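You operate a simulated robot arm through the tools that you are given. There is no shell and no other tool. Be economical: measure what you need, move in short steps, check, and stop when the job is done.

You are at the controls of a simulated robot arm. One attempt, no reset.

## Task
Take the spent block from the clear end of the green work bench and put it on the orange board. Put the small tray on the clear end of the green work bench away on the top of the lilac table. Push the spines drawer shut. Press the viewer button to switch it on. Put the green box on the low shelf of the paste-up desk. Put the small pink box on the clear middle of the paste-up desk away on the top of the sideboard. Fetch the tall tube and stand it on the top of case two. Pull the rolls drawer open. Any order will do. Set down upright: tall tube.

The check looks at the end state, three seconds after you hand in, the way a careful person would. Anything else that was tipped, shoved, dropped, spilled or broken makes it a failure.

## Robot
A 7-joint arm with a vacuum gripper on a trunk, on a base that drives. Base frame: it is fixed to the floor where the robot stands at the start and does not move with it; the origin is under the middle of the robot, x ahead of it, y to its left, z up. Lengths are in cm, angles in degrees, forces in N, time in s.
Its first joint turns from -149.0 to 149.0 degrees. Places, roughly: green box (17x9x8 cm) [-10, -140, 80]; low shelf of the paste-up desk [0, -140, 20]; orange board (32x21x1 cm) [90, 0, 90]; rolls drawer [-360, 340, 80]; small pink box (5x8x3 cm) [10, -150, 80]; small tray (13x19x3 cm) [120, 30, 90]; spent block [125, 0, 100]; spines drawer [180, 170, 80]; tall tube [-400, 275, 100]; top of case two [-140, 660, 50]; top of the lilac table [-150, 410, 80]; top of the sideboard [590, 680, 70]; viewer button [0, -100, 80]. Payload 1.06 kg.
Tool frame: the origin (TCP) lies in the middle of the cups' lips, and z points out of the cups. The gripper has 1 cup of 2.4 cm across, covering 2.4 by 2.4 cm (tool x, y); the bellows give 0.8 cm. With the vacuum on, a cup seals on a smooth face that it is pressed against (1 to 4 N); it does not hold porous or soft things. The pull reaches 23 N.
Orientation is that of the tool frame in the base frame, as a unit quaternion [x, y, z, w]. With the cups facing straight down, the tool's x points along the base's -x, its y along +y and its z along -z.

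## Interface
- The arm moves only by the tool drive_tool. Its argument "targets" is a list of rows, each a list of 7 numbers: the vacuum: 1 switches it on, -1 off, then the shift along the base's x, y, z in cm, then the turn, a rotation vector about the base's x, y, z in degrees. In form: [[valve, dx, dy, dz, ax, ay, az], ...]. A call has 1 to 20 rows; each row shifts and turns the commanded pose from where the row before left it. Rows are played at 5 a second. More than 5 cm and 8.6 degrees between two rows, or a gripper value outside its range, and nothing of the call is played. Where a pose cannot be reached the arm comes as near as it can. A force on the tool above 40 N (or 10 N above the force at the start of the call, whichever is more), or a blocked arm, ends the call early, and 0.2 s more pass. The pull builds up within a second once a cup has sealed. Time passes only in rows, and 0.2 s behind the last, so rows that do not move give it time. It gives the time, the measured TCP pose, the force on the tool (base axes) and the pull of the vacuum at its end, in the units of the frame above (readings bear some noise), with the torque about the TCP (base axes, N m) and any sound that the robot's microphone picked up, and new pictures: "pictures" is both (left out), scene, wrist or none.
- Cameras (640 x 400 px; columns grow to the right, rows downward): "scene" is now at [-0.24, 10.88, 160.23]; the picture's right is [-0.71, -0.70, 0.00], its down [-0.41, 0.42, -0.81] and it looks along [0.57, -0.57, -0.59] (base axes); focal length 240 px, centre (320, 200). "wrist" rides on the gripper at [7.8, 1.9, -9.6] in the tool frame; the picture's right is [-0.24, 0.97, 0.00], its down [-0.71, -0.17, -0.69] and it looks along [-0.67, -0.16, 0.73] (tool axes); focal length 243 px, centre (320, 200).
- move_column(by): slides the trunk up (or, below 0, down) by that many cm; the arm and the scene camera ride with it, the base frame stays. It gives what a move gives, with no picture.
- steer(legs): drives the robot by 1 to 6 legs, each [ahead, turn to the left] in cm and degrees, along the robot's own axes; the way and the turn of a leg run together, so that a leg with both is an arc; at most 150 cm and 180 degrees a leg. The arm and the cameras ride along, it lands a little off, and it stops where it bumps. It gives what a move gives, and a new picture of the scene camera.
- aim_head(pan, tilt): turns the head with the scene camera to pan (to the left, within 155 degrees either way) and tilt (down, from -29 to 69), counted from straight ahead of the robot. It gives what a move gives, and a new picture of the scene camera.
- locate(camera, pixels): for up to 12 pixels [column, row] of the newest picture of that camera ("zoom" is the newest enlarged one), the place [x, y, z] in the base frame of the surface seen there, good to about 0.2 cm, but the place of the scene camera against the robot may be out by one fixed shift of up to 2.5 cm in any direction. No time passes.
- enlarge(camera, box): a new picture of the part [left, top, right, bottom] of that camera's present view, enlarged. No time passes.
- sign_off(): hands the job in; it is judged then, once.

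Work in short steps. Measure before you move; look again where a grasp or a placing could have gone wrong, and mend it. You have 131 turns and 260 pictures in all, those below and enlarged ones among them. Switch the vacuum off and draw the arm clear of the work before you hand the job in, unless the task says otherwise; then end with one line.

The tools are called as a command line: name --pt "numbers of a row" for each row, then --argument value for the rest, lists and objects as JSON in quotes. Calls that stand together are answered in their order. drive_tool: Moves the arm, as the interface text tells. Its arguments: {"type":"object","properties":{"targets":{"type":"array"},"pictures":{"type":"string","enum":["both","scene","wrist","none"]}},"required":["targets"]} The other tools are called the same way: move_column (by) slides the trunk up or down; steer (legs) drives the base; aim_head (pan, tilt) turns the head that bears the scene camera; locate (camera, pixels) gives the place of the surface under pixels of a picture; enlarge (camera, box) takes an enlarged picture of a part of a camera's view; sign_off () hands the job in.

At the start:

```text
time: 0.0
eef_pos: [48.09, -61.61, 115.43]
tool_rot: [0.0, 1.0, 0.0, 0.001]
ft_force: [1.0, -0.4, -0.3]
moment: [0.0, 0.02, -0.02]
pull: 0.1
trunk travel left (down, up): [-65.0, 6.0]
robot x, y, heading: [0.02, -0.27, -0.1]
head pan, tilt: [-45.4, 36.3]
```

scene: 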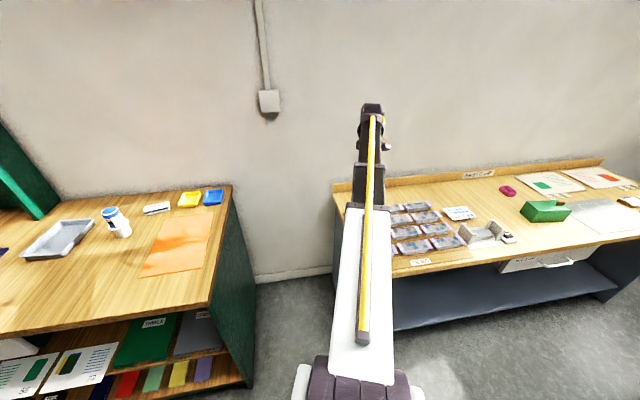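
wrist: 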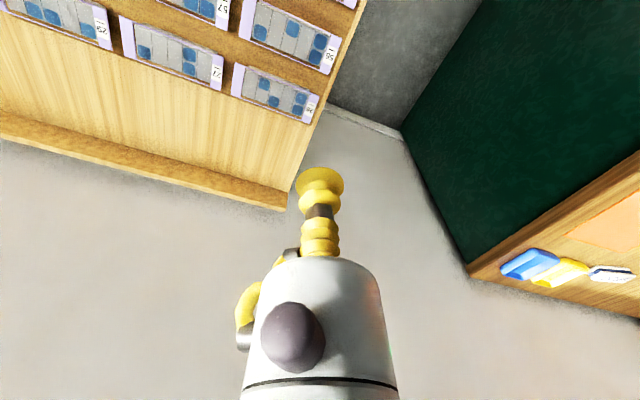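

The scene shows the green bench at left (tray at 60,240; can at 115,220; orange sheet at 178,245) and the desk at right. I enlarge both to identify things.

enlarge --camera "scene" --box '[0, 170, 240, 320]'

enlarge --camera "scene" --box '[380, 150, 640, 312]'

locate --camera "scene" --pixels '[[60, 238], [113, 214], [157, 208], [189, 198], [213, 196], [178, 245], [547, 208], [507, 190], [508, 237], [480, 232], [540, 300], [590, 215]]'

```text
2.67 times, centred on (120, 245) of scene
```

zoom: 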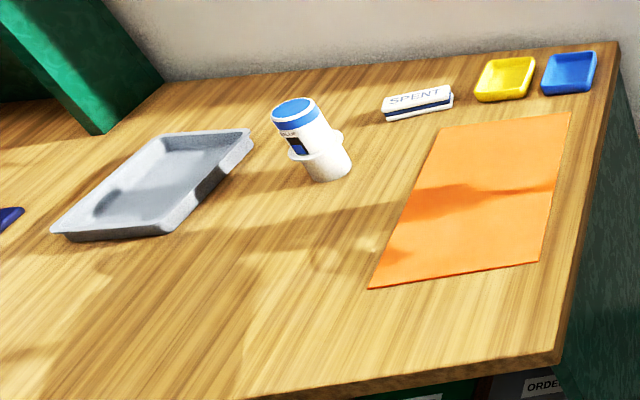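

```text
2.46 times, centred on (510, 231) of scene
```

zoom: 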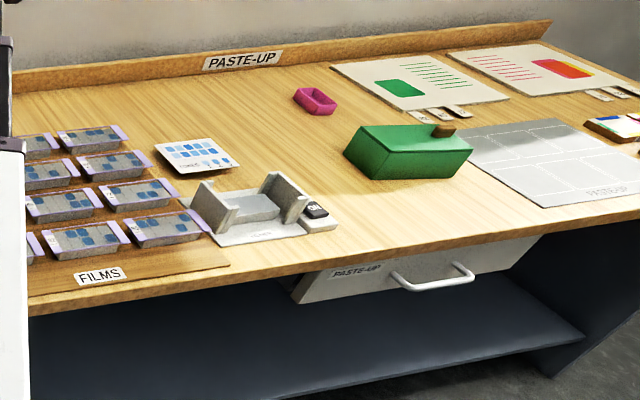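

```text
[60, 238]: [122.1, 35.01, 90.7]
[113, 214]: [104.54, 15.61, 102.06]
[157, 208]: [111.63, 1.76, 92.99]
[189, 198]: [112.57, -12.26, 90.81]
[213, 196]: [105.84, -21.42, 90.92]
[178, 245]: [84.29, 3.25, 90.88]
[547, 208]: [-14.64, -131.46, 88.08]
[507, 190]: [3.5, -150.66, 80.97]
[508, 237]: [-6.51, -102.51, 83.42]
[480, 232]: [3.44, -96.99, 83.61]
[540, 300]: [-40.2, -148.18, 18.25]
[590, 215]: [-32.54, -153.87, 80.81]
```

I zoom closer on the block labelled SPENT and the can.

enlarge --camera "scene" --box '[90, 180, 230, 268]'

enlarge --camera "scene" --box '[380, 190, 540, 290]'

aim_head --pan 0 --tilt 36

aim_head --pan 50 --tilt 25

aim_head --pan 120 --tilt 15

```text
4.55 times, centred on (160, 224) of scene
```

zoom: 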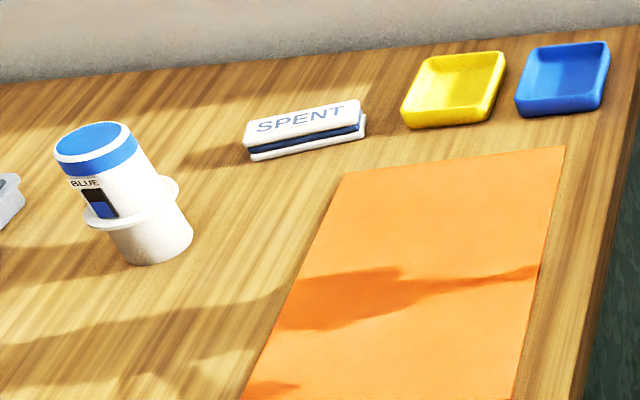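

```text
4.00 times, centred on (460, 240) of scene
```

zoom: 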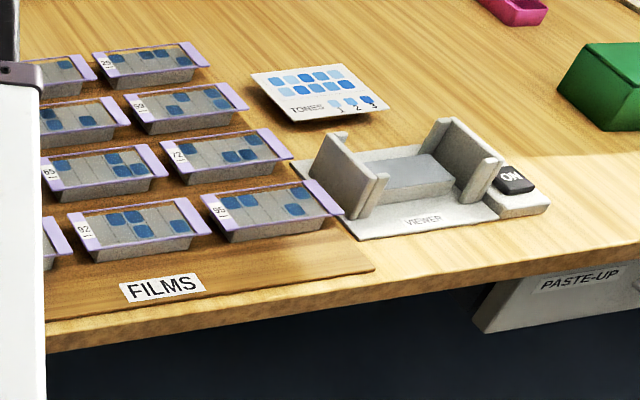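

```text
time: 1.1
eef_pos: [48.22, -61.62, 115.48]
tool_rot: [0.0, 1.0, 0.0, 0.0]
ft_force: [0.2, 0.3, 1.1]
moment: [0.0, 0.02, 0.02]
pull: 0.0
trunk travel left (down, up): [-65.0, 6.0]
robot x, y, heading: [0.07, 0.06, 0.3]
head pan, tilt: [0.0, 36.0]
```

scene: 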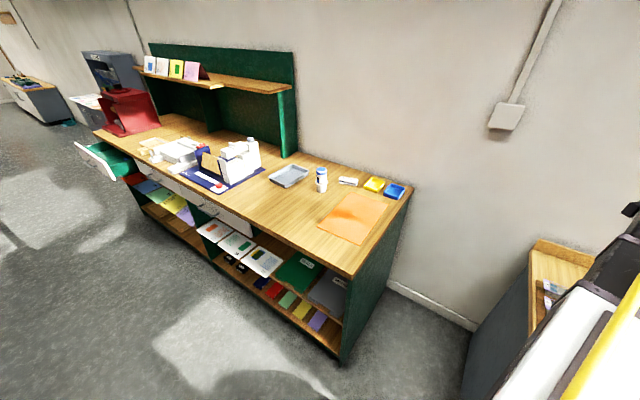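

```text
time: 2.3
eef_pos: [48.21, -61.63, 115.39]
tool_rot: [0.0, 1.0, 0.0, 0.0]
ft_force: [-0.6, 0.0, 0.9]
moment: [-0.02, 0.02, 0.02]
pull: 0.0
trunk travel left (down, up): [-65.0, 6.0]
robot x, y, heading: [0.45, -0.03, 0.1]
head pan, tilt: [50.0, 25.0]
```

scene: 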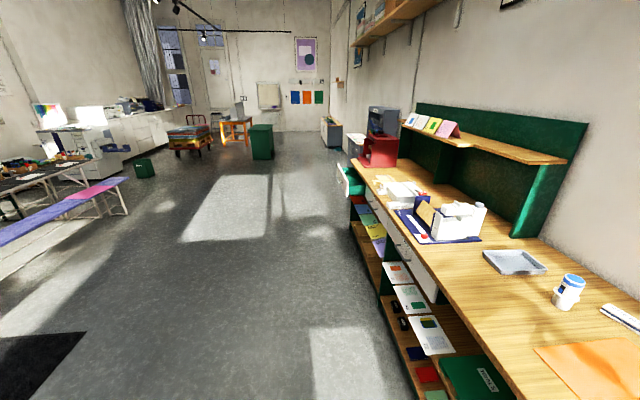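

```text
time: 3.7
eef_pos: [48.27, -61.67, 115.56]
tool_rot: [0.0, 1.0, 0.0, 0.0]
ft_force: [-0.1, 0.2, 0.6]
moment: [-0.02, -0.02, 0.0]
pull: 0.1
trunk travel left (down, up): [-65.0, 6.0]
robot x, y, heading: [-0.05, 0.06, -0.0]
head pan, tilt: [120.0, 15.0]
```

scene: 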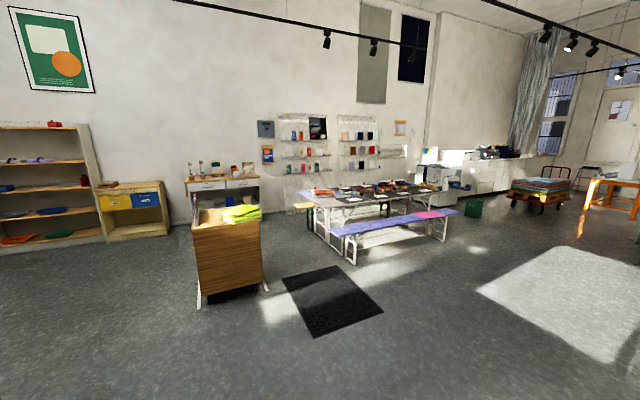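

Overview known; now I look at the desk straight on and measure its edges.

aim_head --pan -95 --tilt 38

```text
time: 6.8
eef_pos: [48.29, -61.62, 115.49]
tool_rot: [0.0, 1.0, 0.0, 0.0]
ft_force: [-0.2, 0.1, -0.3]
moment: [0.01, 0.01, -0.01]
pull: 0.0
trunk travel left (down, up): [-65.0, 6.0]
robot x, y, heading: [0.08, 0.12, 0.0]
head pan, tilt: [-95.0, 38.0]
```

scene: 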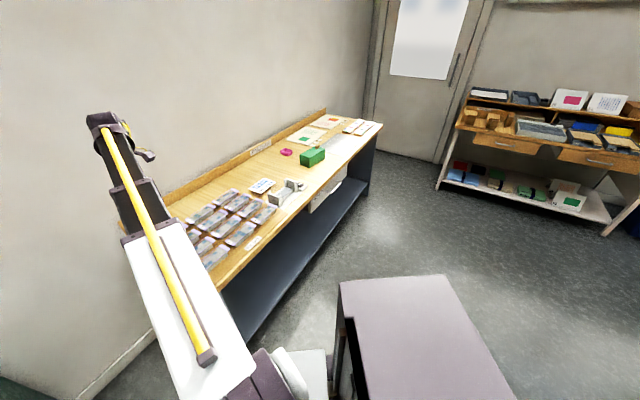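

The desk runs from (160,190) to (380,125); box at (312,156), viewer at (287,190). Enlarge and measure.

enlarge --camera "scene" --box '[220, 100, 400, 212]'

locate --camera "scene" --pixels '[[222, 287], [382, 124], [328, 110], [300, 222], [290, 280], [350, 215], [236, 335], [313, 210], [345, 178], [102, 118], [400, 350], [442, 278]]'

```text
3.56 times, centred on (310, 156) of scene
```

zoom: 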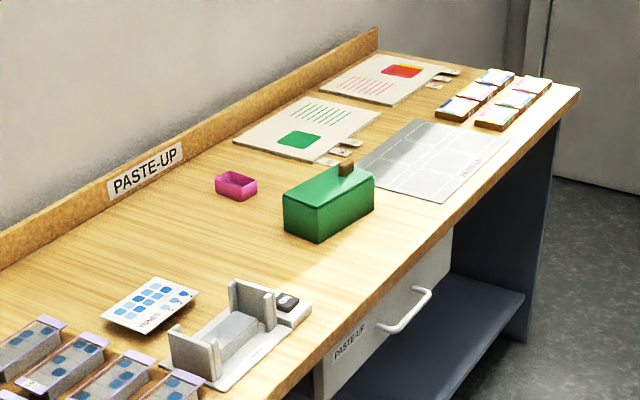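

```text
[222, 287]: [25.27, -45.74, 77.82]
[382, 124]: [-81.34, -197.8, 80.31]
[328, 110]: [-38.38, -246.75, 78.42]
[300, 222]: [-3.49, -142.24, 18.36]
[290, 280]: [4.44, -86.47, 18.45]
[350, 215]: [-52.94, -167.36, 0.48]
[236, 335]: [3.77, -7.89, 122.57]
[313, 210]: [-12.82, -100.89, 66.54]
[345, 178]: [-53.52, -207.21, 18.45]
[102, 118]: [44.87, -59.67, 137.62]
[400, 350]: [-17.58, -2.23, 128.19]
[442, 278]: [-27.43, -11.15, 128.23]
```

The desk is oblique (front edge from about (25,-46) to (-81,-198)). Now I measure the green bench's front edge and items.

aim_head --pan 5 --tilt 40

locate --camera "scene" --pixels '[[378, 250], [410, 175], [200, 185], [250, 300], [300, 350], [360, 340]]'

```text
time: 8.6
eef_pos: [48.23, -61.54, 115.51]
tool_rot: [-0.001, 1.0, 0.0, 0.001]
ft_force: [0.0, 0.7, 0.1]
moment: [-0.01, -0.01, -0.02]
pull: 0.1
trunk travel left (down, up): [-65.0, 6.0]
robot x, y, heading: [-0.29, 0.03, -0.1]
head pan, tilt: [5.0, 40.0]
```

scene: 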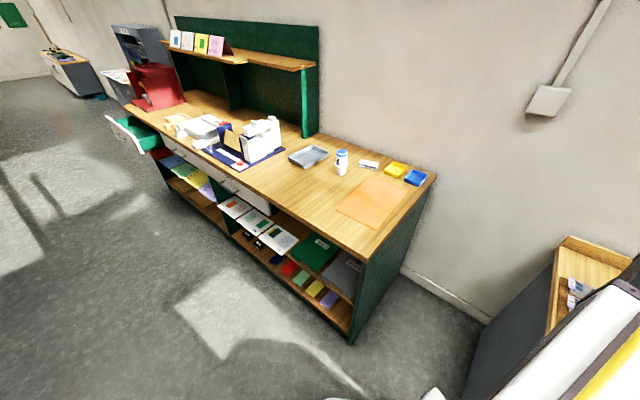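

```text
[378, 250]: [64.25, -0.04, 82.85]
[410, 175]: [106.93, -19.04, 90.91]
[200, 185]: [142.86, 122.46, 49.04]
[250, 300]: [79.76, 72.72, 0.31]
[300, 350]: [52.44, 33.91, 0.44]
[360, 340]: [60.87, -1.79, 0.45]
```

Bench and desk both run along the direction ~55°. I turn to that heading and drive alongside the bench so that block, board and tray are in reach.

steer --legs '[[0, 55], [50, 0]]'

aim_head --pan -80 --tilt 42

```text
time: 14.0
eef_pos: [107.18, 44.85, 115.44]
tool_rot: [-0.46, 0.888, 0.0, 0.0]
ft_force: [-0.1, -0.5, 0.0]
moment: [0.0, 0.05, 0.0]
pull: 0.0
trunk travel left (down, up): [-65.0, 6.0]
robot x, y, heading: [28.94, 40.94, 54.9]
head pan, tilt: [5.0, 40.0]
```

scene: 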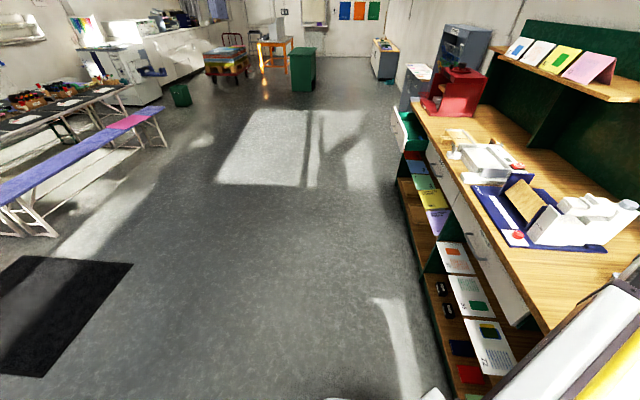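

```text
time: 15.6
eef_pos: [107.13, 44.88, 115.52]
tool_rot: [-0.461, 0.888, 0.0, -0.001]
ft_force: [0.4, -0.3, -0.4]
moment: [0.03, 0.01, -0.02]
pull: 0.1
trunk travel left (down, up): [-65.0, 6.0]
robot x, y, heading: [28.85, 40.98, 55.0]
head pan, tilt: [-80.0, 42.0]
```

scene: 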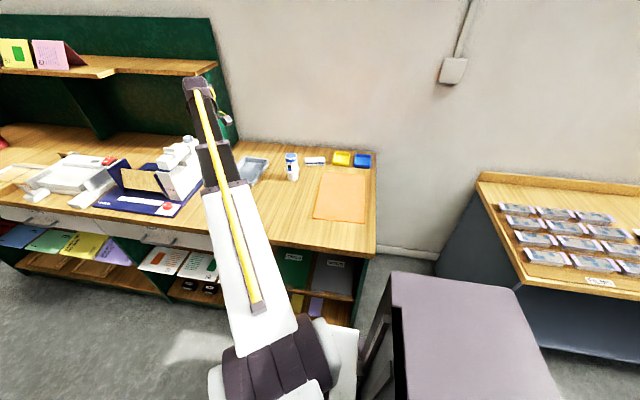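

SPENT block at (315,160). Measure its corners and the board.

enlarge --camera "scene" --box '[220, 130, 380, 230]'

locate --camera "scene" --pixels '[[315, 160], [340, 197], [291, 158], [250, 170], [341, 157], [362, 160]]'

```text
4.00 times, centred on (300, 180) of scene
```

zoom: 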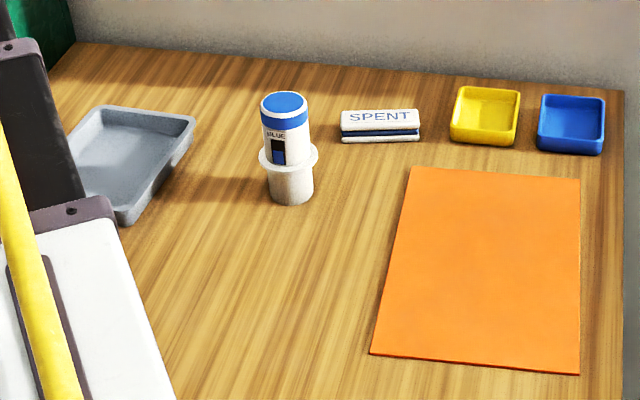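

```text
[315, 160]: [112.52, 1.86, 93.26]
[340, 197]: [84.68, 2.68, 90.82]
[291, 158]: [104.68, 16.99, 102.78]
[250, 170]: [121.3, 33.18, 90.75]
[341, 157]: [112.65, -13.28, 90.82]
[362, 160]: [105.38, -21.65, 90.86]
```

SPENT is the white block at about (112.5,1.9,93.3). Move above it at current height and look with the wrist camera.

drive_tool --pt "-1 0.6 -4.8 0 0 0 0" --pt "-1 0.6 -4.8 0 0 0 0" --pt "-1 0.6 -4.8 0 0 0 0" --pt "-1 0.6 -4.8 0 0 0 0" --pt "-1 0.6 -4.8 0 0 0 0" --pt "-1 0.6 -4.8 0 0 0 0" --pt "-1 0.6 -4.8 0 0 0 0" --pt "-1 0.6 -4.8 0 0 0 0" --pt "-1 0.6 -4.8 0 0 0 0" --pt "-1 0 0 0 0 0 0" --pictures "both"

```text
time: 17.8
eef_pos: [112.63, 1.46, 115.43]
tool_rot: [-0.461, 0.888, 0.0, 0.0]
ft_force: [0.1, 0.4, 0.6]
moment: [0.03, -0.02, -0.01]
pull: 0.0
trunk travel left (down, up): [-65.0, 6.0]
robot x, y, heading: [29.11, 40.74, 54.8]
head pan, tilt: [-80.0, 42.0]
```

scene: 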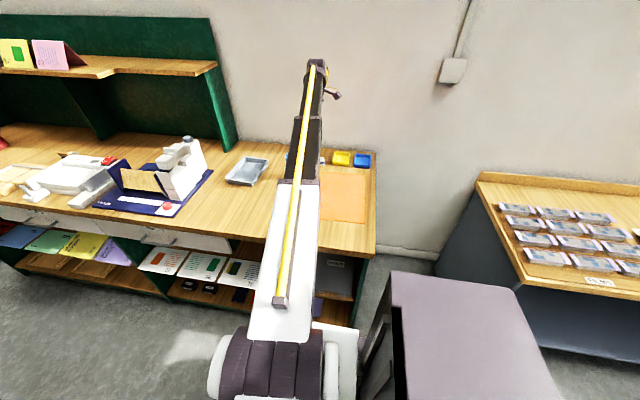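
wrist: 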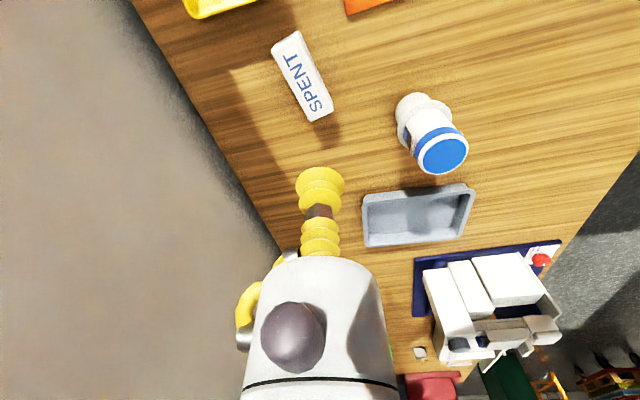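

SPENT appears in wrist picture at (301,76). Locate its corners, also board corner, can and tray.

locate --camera "wrist" --pixels '[[301, 76], [280, 45], [325, 110], [353, 5], [385, 218], [420, 215], [445, 190], [400, 240], [443, 157]]'

enlarge --camera "wrist" --box '[240, 10, 400, 110]'

```text
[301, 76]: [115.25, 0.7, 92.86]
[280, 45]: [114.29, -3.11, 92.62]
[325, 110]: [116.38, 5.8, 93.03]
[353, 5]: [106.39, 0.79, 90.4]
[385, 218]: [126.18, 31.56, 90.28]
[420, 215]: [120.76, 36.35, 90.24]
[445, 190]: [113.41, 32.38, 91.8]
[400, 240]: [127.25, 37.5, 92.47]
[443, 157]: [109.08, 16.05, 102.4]
```

```text
4.00 times, centred on (320, 60) of wrist
```

zoom: 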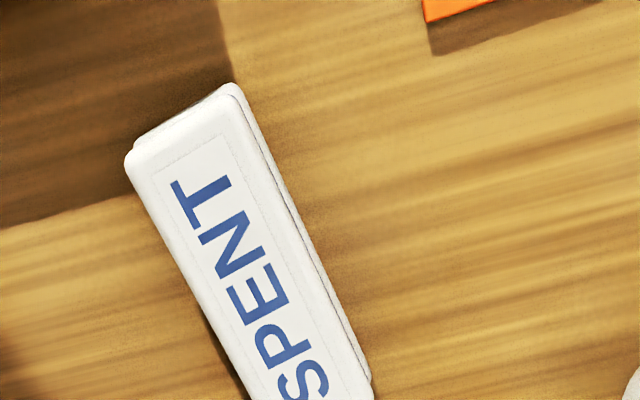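

Block top centre is (115.2,0.8,92.9). Descend with vacuum on, slow at the end.

drive_tool --pt "1 1.3 -0.3 -2 0 0 0" --pt "1 1.3 -0.3 -3 0 0 0" --pt "1 0 0 -5 0 0 0" --pt "1 0 0 -5 0 0 0" --pt "1 0 0 -4 0 0 0" --pt "1 0 0 -2 0 0 0" --pt "1 0 0 -1 0 0 0" --pt "1 0 0 -0.4 0 0 0" --pt "1 0 0 -0.4 0 0 0" --pt "1 0 0 0 0 0 0" --pt "1 0 0 0 0 0 0" --pictures "wrist"

```text
time: 20.2
eef_pos: [114.98, 1.13, 92.67]
tool_rot: [-0.46, 0.888, -0.001, 0.0]
ft_force: [1.9, -1.1, 6.6]
moment: [0.0, -0.03, -0.01]
pull: 22.9
trunk travel left (down, up): [-65.0, 6.0]
robot x, y, heading: [28.78, 40.89, 55.0]
head pan, tilt: [-80.0, 42.0]
```

wrist: 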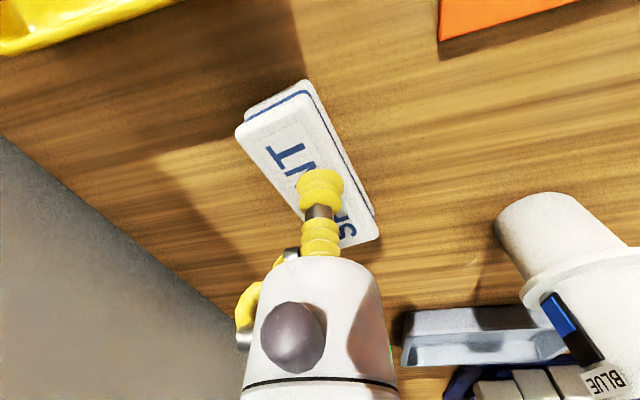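

Sealed (pull 22.9). Lift 10 and move over the board centre.

drive_tool --pt "1 0 0 2 0 0 0" --pt "1 0 0 4 0 0 0" --pt "1 -2 0 4 0 0 0" --pt "1 -5 0 2 0 0 0" --pt "1 -5 0 0 0 0 0" --pt "1 -5 0 0 0 0 0" --pt "1 -5 0 0 0 0 0" --pt "1 -5 0 0 0 0 0" --pt "1 0 0 0 0 0 0" --pictures "both"

```text
refused: row 4 steps farther than a row can; nothing moved
```

Fix the step size.

drive_tool --pt "1 0 0 2 0 0 0" --pt "1 0 0 4 0 0 0" --pt "1 -2 0 4 0 0 0" --pt "1 -4 0 2 0 0 0" --pt "1 -5 0 0 0 0 0" --pt "1 -5 0 0 0 0 0" --pt "1 -5 0 0 0 0 0" --pt "1 -5 0 0 0 0 0" --pt "1 -2 0 0 0 0 0" --pt "1 0 0 0 0 0 0" --pictures "both"

```text
time: 22.4
eef_pos: [87.12, 1.09, 104.8]
tool_rot: [-0.46, 0.888, 0.001, -0.001]
ft_force: [-0.1, 0.0, -0.1]
moment: [0.0, 0.0, 0.01]
pull: 22.8
trunk travel left (down, up): [-65.0, 6.0]
robot x, y, heading: [28.87, 41.15, 54.6]
head pan, tilt: [-80.0, 42.0]
```

scene: 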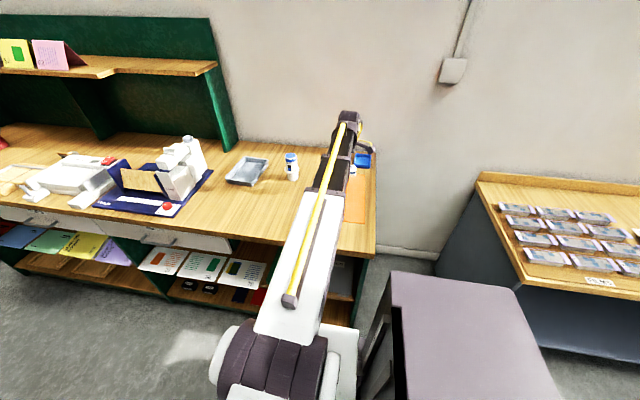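
wrist: 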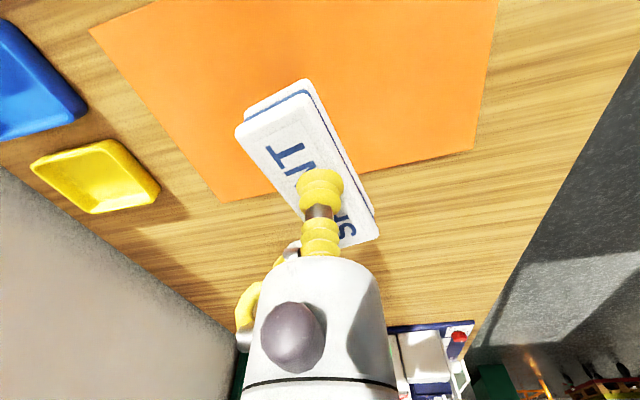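

Locate the visible board corners to find its centre.

locate --camera "wrist" --pixels '[[94, 33], [224, 198], [470, 148], [350, 40], [420, 20]]'

```text
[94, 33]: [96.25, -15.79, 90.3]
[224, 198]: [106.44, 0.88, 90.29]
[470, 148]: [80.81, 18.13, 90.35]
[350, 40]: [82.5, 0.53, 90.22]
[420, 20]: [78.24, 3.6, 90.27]
```

Board centre is (88.5,1.15), top about 90.3. Lower gently over it.

drive_tool --pt "1 1.4 0 -3 0 0 0" --pt "1 0 0 -4 0 0 0" --pt "1 0 0 -3.0 0 0 0" --pt "1 0 0 -0.6 0 0 0" --pt "1 0 0 -0.4 0 0 0" --pt "1 0 0 0 0 0 0" --pictures "wrist"

```text
time: 23.8
eef_pos: [88.56, 1.14, 93.67]
tool_rot: [-0.46, 0.888, 0.0, 0.0]
ft_force: [0.4, 0.1, -0.2]
moment: [-0.03, 0.02, -0.01]
pull: 22.9
trunk travel left (down, up): [-65.0, 6.0]
robot x, y, heading: [28.96, 41.35, 54.9]
head pan, tilt: [-80.0, 42.0]
```

wrist: 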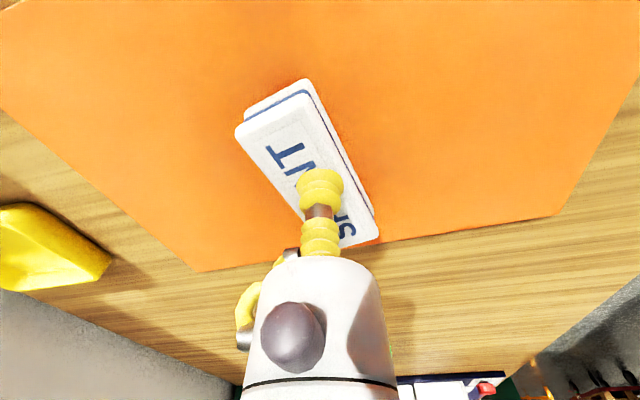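

No contact yet; block is well inside the board. Continue down in small steps.

drive_tool --pt "1 0 0 -0.3 0 0 0" --pt "1 0 0 -0.2 0 0 0" --pt "1 0 0 -0.2 0 0 0" --pt "1 0 0 -0.2 0 0 0" --pt "1 0 0 0 0 0 0" --pictures "none"

```text
time: 25.0
eef_pos: [88.52, 1.09, 92.98]
tool_rot: [-0.46, 0.888, -0.001, 0.001]
ft_force: [2.2, 0.2, 16.6]
moment: [0.0, -0.03, -0.02]
pull: 23.3
trunk travel left (down, up): [-65.0, 6.0]
robot x, y, heading: [28.93, 40.85, 54.8]
head pan, tilt: [-80.0, 42.0]
```

Contact. Release and lift.

drive_tool --pt "-1 0 0 0.1 0 0 0" --pt "-1 0 0 0 0 0 0" --pt "-1 0 0 0 0 0 0" --pt "-1 0 0 0 0 0 0" --pt "-1 0 0 1 0 0 0" --pt "-1 0 0 4 0 0 0" --pt "-1 0 0 5 0 0 0" --pt "-1 0 0 5 0 0 0" --pt "-1 0 0 5 0 0 0" --pt "-1 0 0 0 0 0 0" --pictures "wrist"

```text
time: 27.2
eef_pos: [88.38, 1.43, 112.87]
tool_rot: [-0.46, 0.888, 0.0, 0.001]
ft_force: [0.0, -0.5, 0.5]
moment: [0.01, 0.01, -0.02]
pull: 0.0
trunk travel left (down, up): [-65.0, 6.0]
robot x, y, heading: [29.02, 41.07, 55.0]
head pan, tilt: [-80.0, 42.0]
```

wrist: 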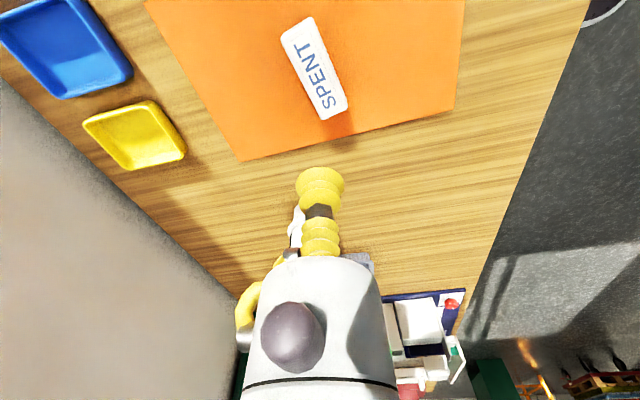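

Block rests on the board. Next the tray: move toward it, staying at height 113, to see it with the wrist camera.

drive_tool --pt "-1 3.5 3.2 0.3 0 0 0" --pt "-1 3.5 3.2 0.3 0 0 0" --pt "-1 3.5 3.2 0.3 0 0 0" --pt "-1 3.5 3.2 0.3 0 0 0" --pt "-1 3.5 3.2 0.3 0 0 0" --pt "-1 3.5 3.2 0.3 0 0 0" --pt "-1 3.5 3.2 0.3 0 0 0" --pt "-1 3.5 3.2 0.3 0 0 0" --pt "-1 0 0 0 0 0 0" --pictures "wrist"

```text
time: 29.2
eef_pos: [116.6, 26.83, 115.31]
tool_rot: [-0.46, 0.888, -0.001, 0.0]
ft_force: [0.5, -0.4, 0.0]
moment: [-0.03, 0.01, -0.01]
pull: 0.1
trunk travel left (down, up): [-65.0, 6.0]
robot x, y, heading: [29.0, 40.85, 54.7]
head pan, tilt: [-80.0, 42.0]
```

wrist: 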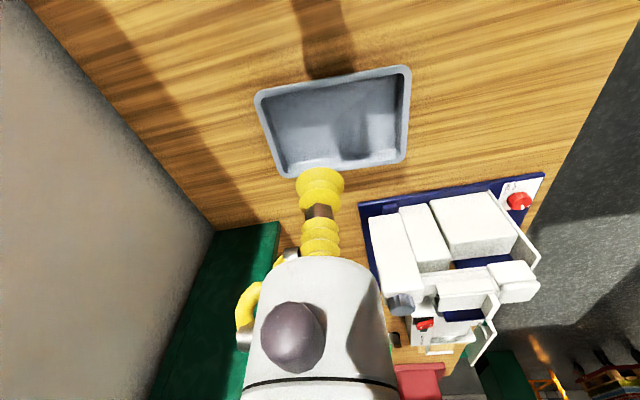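

locate --camera "wrist" --pixels '[[258, 95], [407, 69], [404, 160], [284, 174], [337, 120], [275, 110], [400, 90]]'

enlarge --camera "wrist" --box '[240, 50, 432, 170]'

```text
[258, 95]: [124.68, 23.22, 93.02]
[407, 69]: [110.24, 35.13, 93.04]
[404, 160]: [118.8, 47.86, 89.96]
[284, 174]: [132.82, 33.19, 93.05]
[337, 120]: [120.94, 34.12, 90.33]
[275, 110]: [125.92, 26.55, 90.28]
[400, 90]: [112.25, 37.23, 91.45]
```

```text
3.33 times, centred on (336, 110) of wrist
```

zoom: 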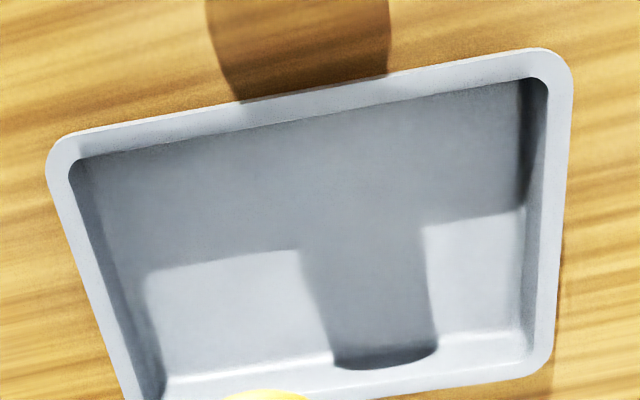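

Tray centre is (121.5,34.2), floor 90.3. Descend with vacuum.

drive_tool --pt "1 2.45 3.7 -1 0 0 0" --pt "1 2.45 3.6 -1 0 0 0" --pt "1 0 0 -5 0 0 0" --pt "1 0 0 -5 0 0 0" --pt "1 0 0 -5 0 0 0" --pt "1 0 0 -4 0 0 0" --pt "1 0 0 -2 0 0 0" --pt "1 0 0 -1 0 0 0" --pt "1 0 0 -0.6 0 0 0" --pt "1 0 0 -0.5 0 0 0" --pt "1 0 0 0 0 0 0" --pt "1 0 0 0 0 0 0" --pictures "none"

```text
time: 31.8
eef_pos: [121.3, 33.97, 90.24]
tool_rot: [-0.46, 0.888, 0.0, 0.001]
ft_force: [6.4, 0.1, 16.7]
moment: [0.02, 0.02, 0.0]
pull: 22.5
trunk travel left (down, up): [-65.0, 6.0]
robot x, y, heading: [29.03, 41.01, 54.7]
head pan, tilt: [-80.0, 42.0]
```

Sealed. Lift and draw the tray in; then look towards the lilac table.

drive_tool --pt "1 0 0 2 0 0 0" --pt "1 0 0 4 0 0 0" --pt "1 0 0 5 0 0 0" --pt "1 0 0 5 0 0 0" --pt "1 0 0 5 0 0 0" --pt "1 -4.1 2.8 0 0 0 0" --pt "1 -4.1 2.8 0 0 0 0" --pt "1 -4.1 2.8 0 0 0 0" --pt "1 -4.1 2.8 0 0 0 0" --pt "1 -4.1 2.8 0 0 0 0" --pt "1 -4.1 2.8 0 0 0 0" --pt "1 0 0 0 0 0 0" --pictures "wrist"

aim_head --pan 60 --tilt 20

```text
time: 34.4
eef_pos: [96.83, 50.78, 111.17]
tool_rot: [-0.46, 0.888, 0.0, -0.001]
ft_force: [-1.1, 0.0, -0.9]
moment: [-0.01, 0.02, -0.01]
pull: 23.2
trunk travel left (down, up): [-65.0, 6.0]
robot x, y, heading: [29.25, 41.24, 54.7]
head pan, tilt: [-80.0, 42.0]
```

wrist: 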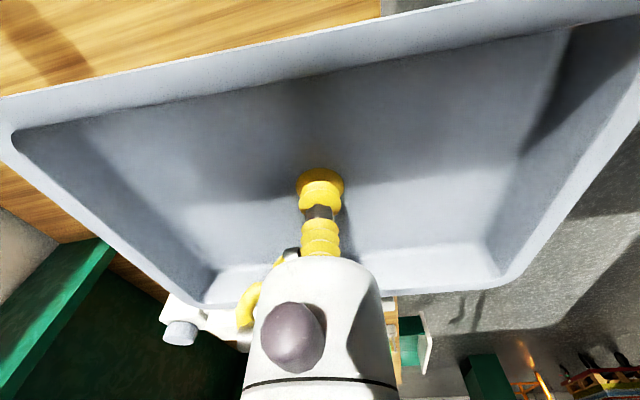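

```text
time: 36.6
eef_pos: [97.0, 50.75, 111.07]
tool_rot: [-0.46, 0.888, 0.001, 0.0]
ft_force: [0.1, 0.3, -0.6]
moment: [0.02, 0.0, 0.02]
pull: 23.4
trunk travel left (down, up): [-65.0, 6.0]
robot x, y, heading: [29.2, 40.9, 54.8]
head pan, tilt: [60.0, 20.0]
```

scene: 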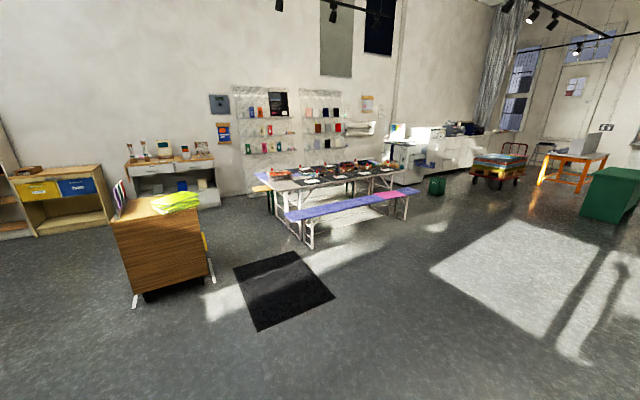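

Locate the main things in this view: dark-topped table (335,175), wooden cart (165,205), shelves etc.

locate --camera "scene" --pixels '[[335, 178], [170, 203], [290, 184], [395, 165], [168, 170], [55, 195], [345, 210], [285, 290], [120, 203], [490, 170], [570, 155], [610, 195]]'

enlarge --camera "scene" --box '[80, 120, 420, 332]'

```text
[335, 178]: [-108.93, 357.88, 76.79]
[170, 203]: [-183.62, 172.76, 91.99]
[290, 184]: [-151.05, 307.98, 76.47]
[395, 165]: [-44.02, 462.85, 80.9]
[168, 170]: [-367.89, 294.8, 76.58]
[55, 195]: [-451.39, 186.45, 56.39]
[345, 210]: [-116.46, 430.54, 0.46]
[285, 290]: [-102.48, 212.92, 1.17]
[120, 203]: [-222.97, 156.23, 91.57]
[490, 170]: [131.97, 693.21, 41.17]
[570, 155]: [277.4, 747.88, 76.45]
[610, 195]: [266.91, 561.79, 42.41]
```

```text
1.88 times, centred on (250, 226) of scene
```

zoom: 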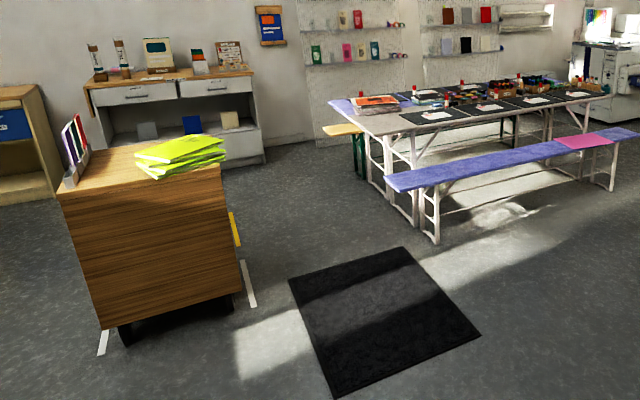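

Locate table and bench corners.

locate --camera "scene" --pixels '[[258, 175], [272, 190], [287, 218], [312, 211], [390, 195], [417, 190], [257, 188], [300, 192], [404, 170], [262, 178], [238, 268], [332, 297]]'

enlarge --camera "scene" --box '[240, 140, 430, 259]'

```text
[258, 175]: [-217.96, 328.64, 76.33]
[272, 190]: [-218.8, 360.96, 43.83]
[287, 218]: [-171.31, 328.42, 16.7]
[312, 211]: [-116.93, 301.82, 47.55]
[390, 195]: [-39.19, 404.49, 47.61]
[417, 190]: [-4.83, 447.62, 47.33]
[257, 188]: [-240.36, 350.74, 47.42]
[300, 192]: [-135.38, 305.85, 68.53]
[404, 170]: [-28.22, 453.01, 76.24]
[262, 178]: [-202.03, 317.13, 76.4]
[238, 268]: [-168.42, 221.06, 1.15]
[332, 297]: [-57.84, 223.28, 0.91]
```

```text
3.36 times, centred on (335, 200) of scene
```

zoom: 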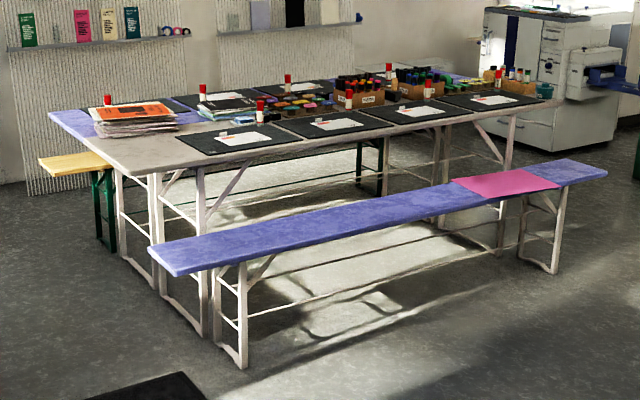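

Check mat and cabinet outlines to plan the path.

locate --camera "scene" --pixels '[[234, 269], [294, 252], [334, 297], [258, 331], [212, 280], [134, 305], [290, 214], [210, 265], [115, 225], [203, 250]]'

aim_head --pan 85 --tilt 30

```text
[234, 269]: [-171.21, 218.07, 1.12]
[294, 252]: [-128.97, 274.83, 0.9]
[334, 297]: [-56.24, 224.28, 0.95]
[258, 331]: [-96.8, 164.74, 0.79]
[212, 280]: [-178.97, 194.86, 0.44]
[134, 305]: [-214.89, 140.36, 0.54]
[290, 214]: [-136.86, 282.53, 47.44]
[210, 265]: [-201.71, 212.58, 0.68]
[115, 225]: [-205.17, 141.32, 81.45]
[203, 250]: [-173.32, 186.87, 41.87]
```

```text
time: 37.5
eef_pos: [96.84, 50.69, 111.13]
tool_rot: [-0.46, 0.888, -0.001, 0.0]
ft_force: [-0.2, -0.3, -1.5]
moment: [-0.04, -0.02, 0.01]
pull: 22.9
trunk travel left (down, up): [-65.0, 6.0]
robot x, y, heading: [28.89, 41.28, 54.8]
head pan, tilt: [85.0, 30.0]
```

scene: 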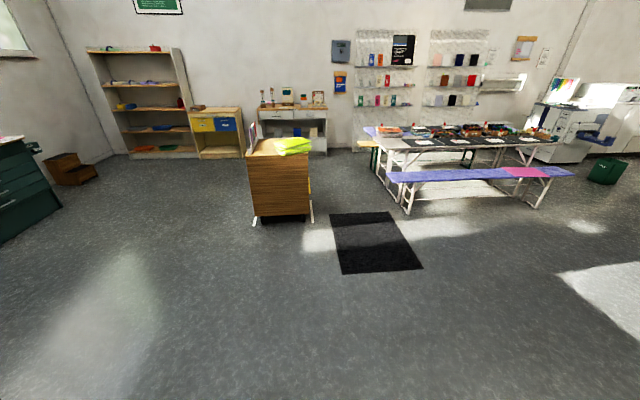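

The table's lilac half lies at the far side; its left end is reachable by going round the wooden cabinet's left. First leg: turn away from bench and drive.

steer --legs '[[0, 130], [98, 0], [97, 0], [0, -40]]'

aim_head --pan -15 --tilt 25

```text
time: 54.5
eef_pos: [-175.3, 84.69, 111.14]
tool_rot: [0.959, -0.283, 0.001, 0.0]
ft_force: [0.1, -0.1, -1.2]
moment: [0.01, -0.01, 0.03]
pull: 22.9
trunk travel left (down, up): [-65.0, 6.0]
robot x, y, heading: [-162.83, 16.92, 147.4]
head pan, tilt: [85.0, 30.0]
```

scene: 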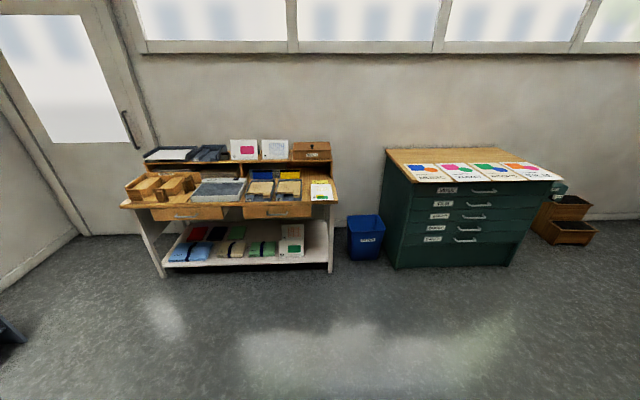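

```text
time: 56.2
eef_pos: [-175.29, 84.61, 111.13]
tool_rot: [0.959, -0.282, 0.0, 0.0]
ft_force: [0.5, 0.0, -1.7]
moment: [-0.04, -0.01, 0.0]
pull: 22.9
trunk travel left (down, up): [-65.0, 6.0]
robot x, y, heading: [-162.62, 17.21, 147.1]
head pan, tilt: [-15.0, 25.0]
```

scene: 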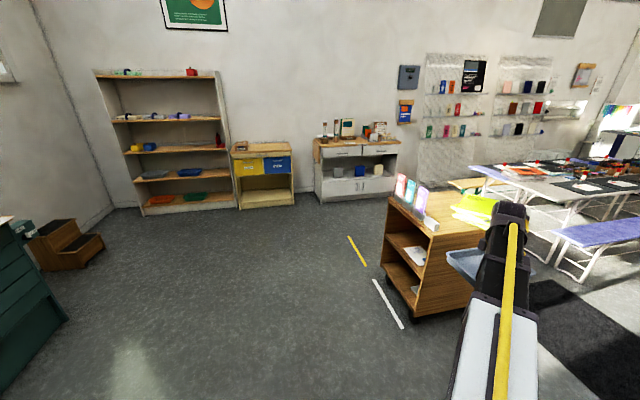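

Clear floor ahead. Locate cabinet fronts and the wooden cart's back corners.

locate --camera "scene" --pixels '[[322, 203], [398, 194], [388, 197], [437, 232], [383, 280], [412, 318], [470, 182], [357, 250], [350, 153], [425, 203], [325, 136], [335, 180]]'

enlarge --camera "scene" --box '[290, 100, 420, 181]'

```text
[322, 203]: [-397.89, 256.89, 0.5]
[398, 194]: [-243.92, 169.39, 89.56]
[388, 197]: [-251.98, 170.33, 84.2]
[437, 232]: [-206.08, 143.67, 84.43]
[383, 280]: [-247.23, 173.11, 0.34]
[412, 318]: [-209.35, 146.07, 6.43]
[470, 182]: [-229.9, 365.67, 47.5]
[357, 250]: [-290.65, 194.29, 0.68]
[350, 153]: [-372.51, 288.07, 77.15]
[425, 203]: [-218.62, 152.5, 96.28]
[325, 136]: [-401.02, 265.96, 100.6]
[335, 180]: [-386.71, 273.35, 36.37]
```

```text
4.92 times, centred on (355, 140) of scene
```

zoom: 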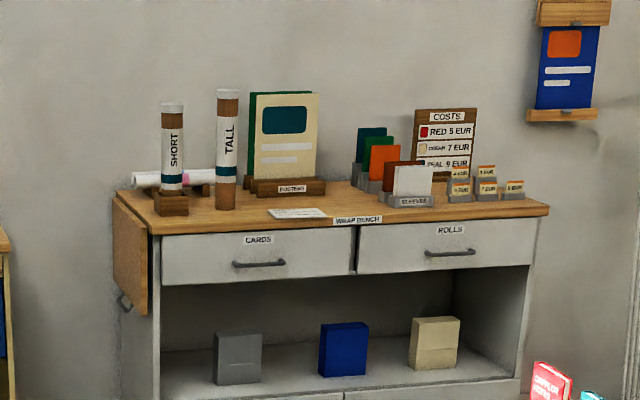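

Cart occupies e up to ~304, cabinet front ~470; I drive around behind the cart to the table's left end.

steer --legs '[[0, -4], [115, 0], [115, 0], [0, -88], [110, 0]]'

aim_head --pan 0 --tilt 35

```text
time: 76.8
eef_pos: [-219.25, 258.73, 110.93]
tool_rot: [-0.481, 0.876, 0.001, 0.0]
ft_force: [0.2, 0.7, -0.9]
moment: [0.02, 0.01, 0.01]
pull: 22.9
trunk travel left (down, up): [-65.0, 6.0]
robot x, y, heading: [-286.78, 245.79, 57.5]
head pan, tilt: [-15.0, 25.0]
```

scene: 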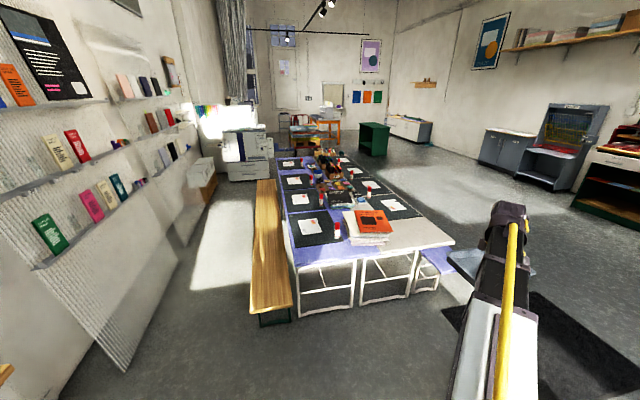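

```text
time: 77.6
eef_pos: [-219.28, 258.89, 111.09]
tool_rot: [-0.481, 0.877, 0.0, 0.0]
ft_force: [-0.3, 0.0, -1.7]
moment: [0.02, -0.01, 0.0]
pull: 22.8
trunk travel left (down, up): [-65.0, 6.0]
robot x, y, heading: [-286.24, 246.12, 57.9]
head pan, tilt: [0.0, 35.0]
```

scene: 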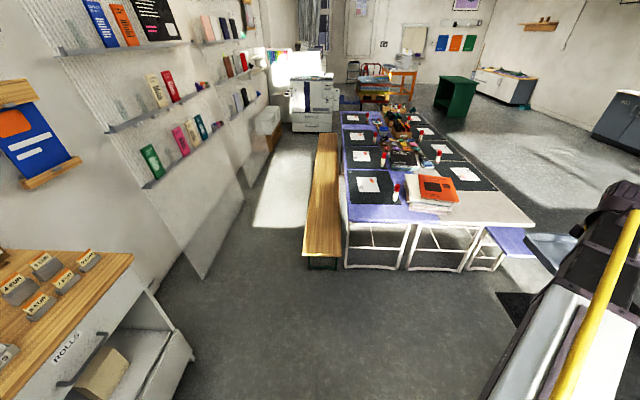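

The lilac half shows a free strip at its near end (350–420, 210). Enlarge and measure.

enlarge --camera "scene" --box '[320, 120, 560, 270]'

locate --camera "scene" --pixels '[[346, 221], [345, 207], [408, 223], [408, 207], [350, 173], [394, 198], [438, 210], [412, 206], [390, 170], [536, 223], [305, 255], [380, 214]]'

```text
2.67 times, centred on (440, 195) of scene
```

zoom: 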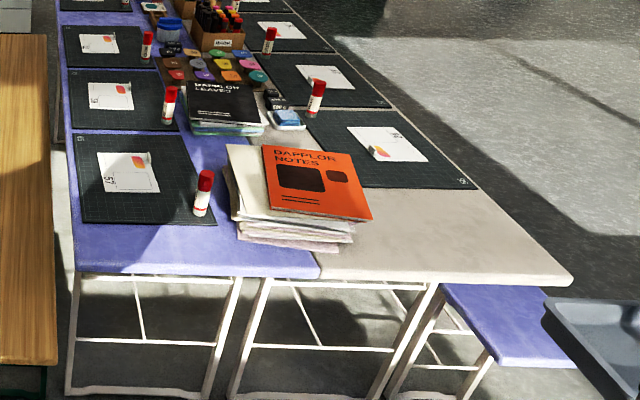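

```text
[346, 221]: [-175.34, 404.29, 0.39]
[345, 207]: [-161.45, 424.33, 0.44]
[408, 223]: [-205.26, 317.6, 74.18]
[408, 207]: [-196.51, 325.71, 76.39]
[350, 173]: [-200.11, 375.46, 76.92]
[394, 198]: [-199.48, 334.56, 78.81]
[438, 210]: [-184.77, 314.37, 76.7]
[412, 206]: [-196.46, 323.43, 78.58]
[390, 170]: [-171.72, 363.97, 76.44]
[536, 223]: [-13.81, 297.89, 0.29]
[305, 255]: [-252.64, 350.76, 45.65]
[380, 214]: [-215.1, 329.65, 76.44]
```

Measure the free strip precisely using the enlarged picture.

locate --camera "zoom" --pixels '[[86, 266], [84, 226], [212, 228], [310, 274], [240, 250], [232, 215], [200, 213], [190, 268], [150, 225], [230, 160], [270, 258]]'

```text
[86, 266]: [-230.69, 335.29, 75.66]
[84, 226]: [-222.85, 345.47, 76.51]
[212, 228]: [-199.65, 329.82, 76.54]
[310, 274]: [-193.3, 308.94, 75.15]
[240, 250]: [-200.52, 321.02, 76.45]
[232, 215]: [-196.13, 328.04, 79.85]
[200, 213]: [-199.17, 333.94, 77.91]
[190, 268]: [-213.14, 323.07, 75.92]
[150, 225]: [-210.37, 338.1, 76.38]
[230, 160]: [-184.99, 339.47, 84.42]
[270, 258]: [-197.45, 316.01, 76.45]
```

Free strip: a≈142–155.5 (13 cm), clear of stack and glue stick for e≥350. Drive 35 cm closer, then bring the tool over it.

steer --legs '[[34, 0]]'

```text
time: 79.8
eef_pos: [-201.03, 288.58, 111.05]
tool_rot: [-0.485, 0.875, 0.0, -0.001]
ft_force: [0.6, -0.6, -1.6]
moment: [0.02, 0.03, -0.02]
pull: 22.8
trunk travel left (down, up): [-65.0, 6.0]
robot x, y, heading: [-268.42, 274.85, 58.2]
head pan, tilt: [0.0, 35.0]
```

scene: 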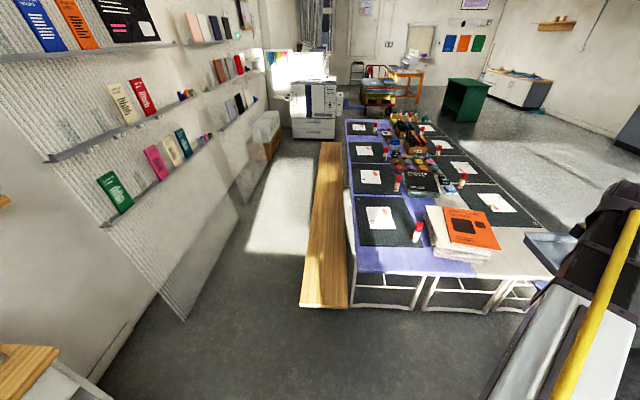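

Move the tray over the strip, staying high, then look.

drive_tool --pt "1 -1.2 4.4 0 0 0 0" --pt "1 -1.2 4.4 0 0 0 0" --pt "1 -1.2 4.4 0 0 0 0" --pt "1 -1.2 4.4 0 0 0 0" --pt "1 -1.2 4.4 0 0 0 0" --pt "1 -1.2 4.4 0 0 0 0" --pt "1 -1.2 4.4 0 0 0 0" --pt "1 -1.2 4.4 0 0 0 0" --pt "1 -1.2 4.4 0 0 0 0" --pt "1 -1.4 4.1 0 0 0 0" --pt "1 0 0 0 0 0 0" --pictures "both"

```text
time: 82.2
eef_pos: [-213.17, 332.43, 111.02]
tool_rot: [-0.484, 0.875, 0.0, 0.0]
ft_force: [-0.2, 0.0, -1.1]
moment: [-0.03, 0.02, -0.01]
pull: 23.1
trunk travel left (down, up): [-65.0, 6.0]
robot x, y, heading: [-268.12, 275.01, 57.9]
head pan, tilt: [0.0, 35.0]
```

scene: 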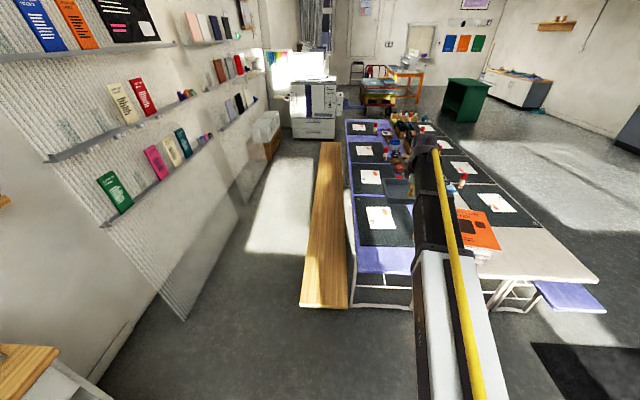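
wrist: 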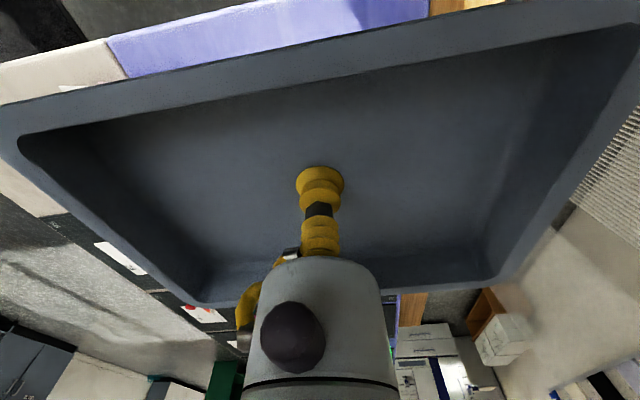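

Wrist view shows the lilac near edge at the top (105–430, 0–40). Locate it for a precise reference.

locate --camera "wrist" --pixels '[[128, 72], [112, 45], [425, 15], [300, 8], [200, 28], [300, 30], [20, 120], [610, 20], [200, 298], [20, 150]]'

enlarge --camera "wrist" --box '[0, 0, 480, 110]'

locate --camera "scene" --pixels '[[358, 268], [356, 247], [405, 270], [390, 249], [385, 188], [408, 203]]'

```text
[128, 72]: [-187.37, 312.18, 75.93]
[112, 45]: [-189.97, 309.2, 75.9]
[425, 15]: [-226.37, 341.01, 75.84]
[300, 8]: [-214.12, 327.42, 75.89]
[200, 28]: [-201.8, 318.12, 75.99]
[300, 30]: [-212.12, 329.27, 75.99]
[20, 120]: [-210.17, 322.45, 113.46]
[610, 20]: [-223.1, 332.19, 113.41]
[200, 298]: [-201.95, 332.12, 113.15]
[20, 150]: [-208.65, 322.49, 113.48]
```

```text
1.33 times, centred on (240, 55) of wrist
```

zoom: 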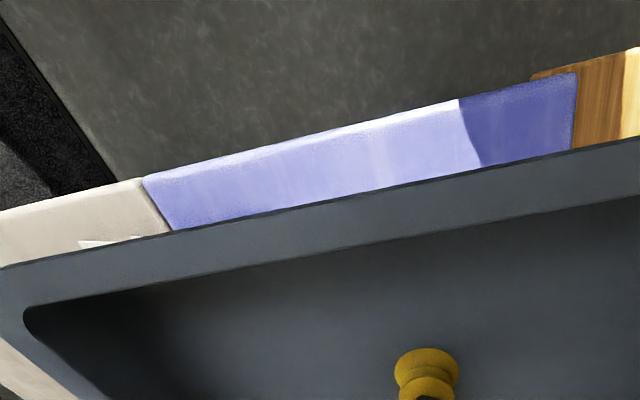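

```text
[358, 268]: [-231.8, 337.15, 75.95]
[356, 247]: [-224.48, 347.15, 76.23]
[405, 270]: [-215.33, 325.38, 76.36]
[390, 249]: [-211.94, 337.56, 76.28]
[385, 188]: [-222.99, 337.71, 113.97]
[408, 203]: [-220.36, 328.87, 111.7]
```

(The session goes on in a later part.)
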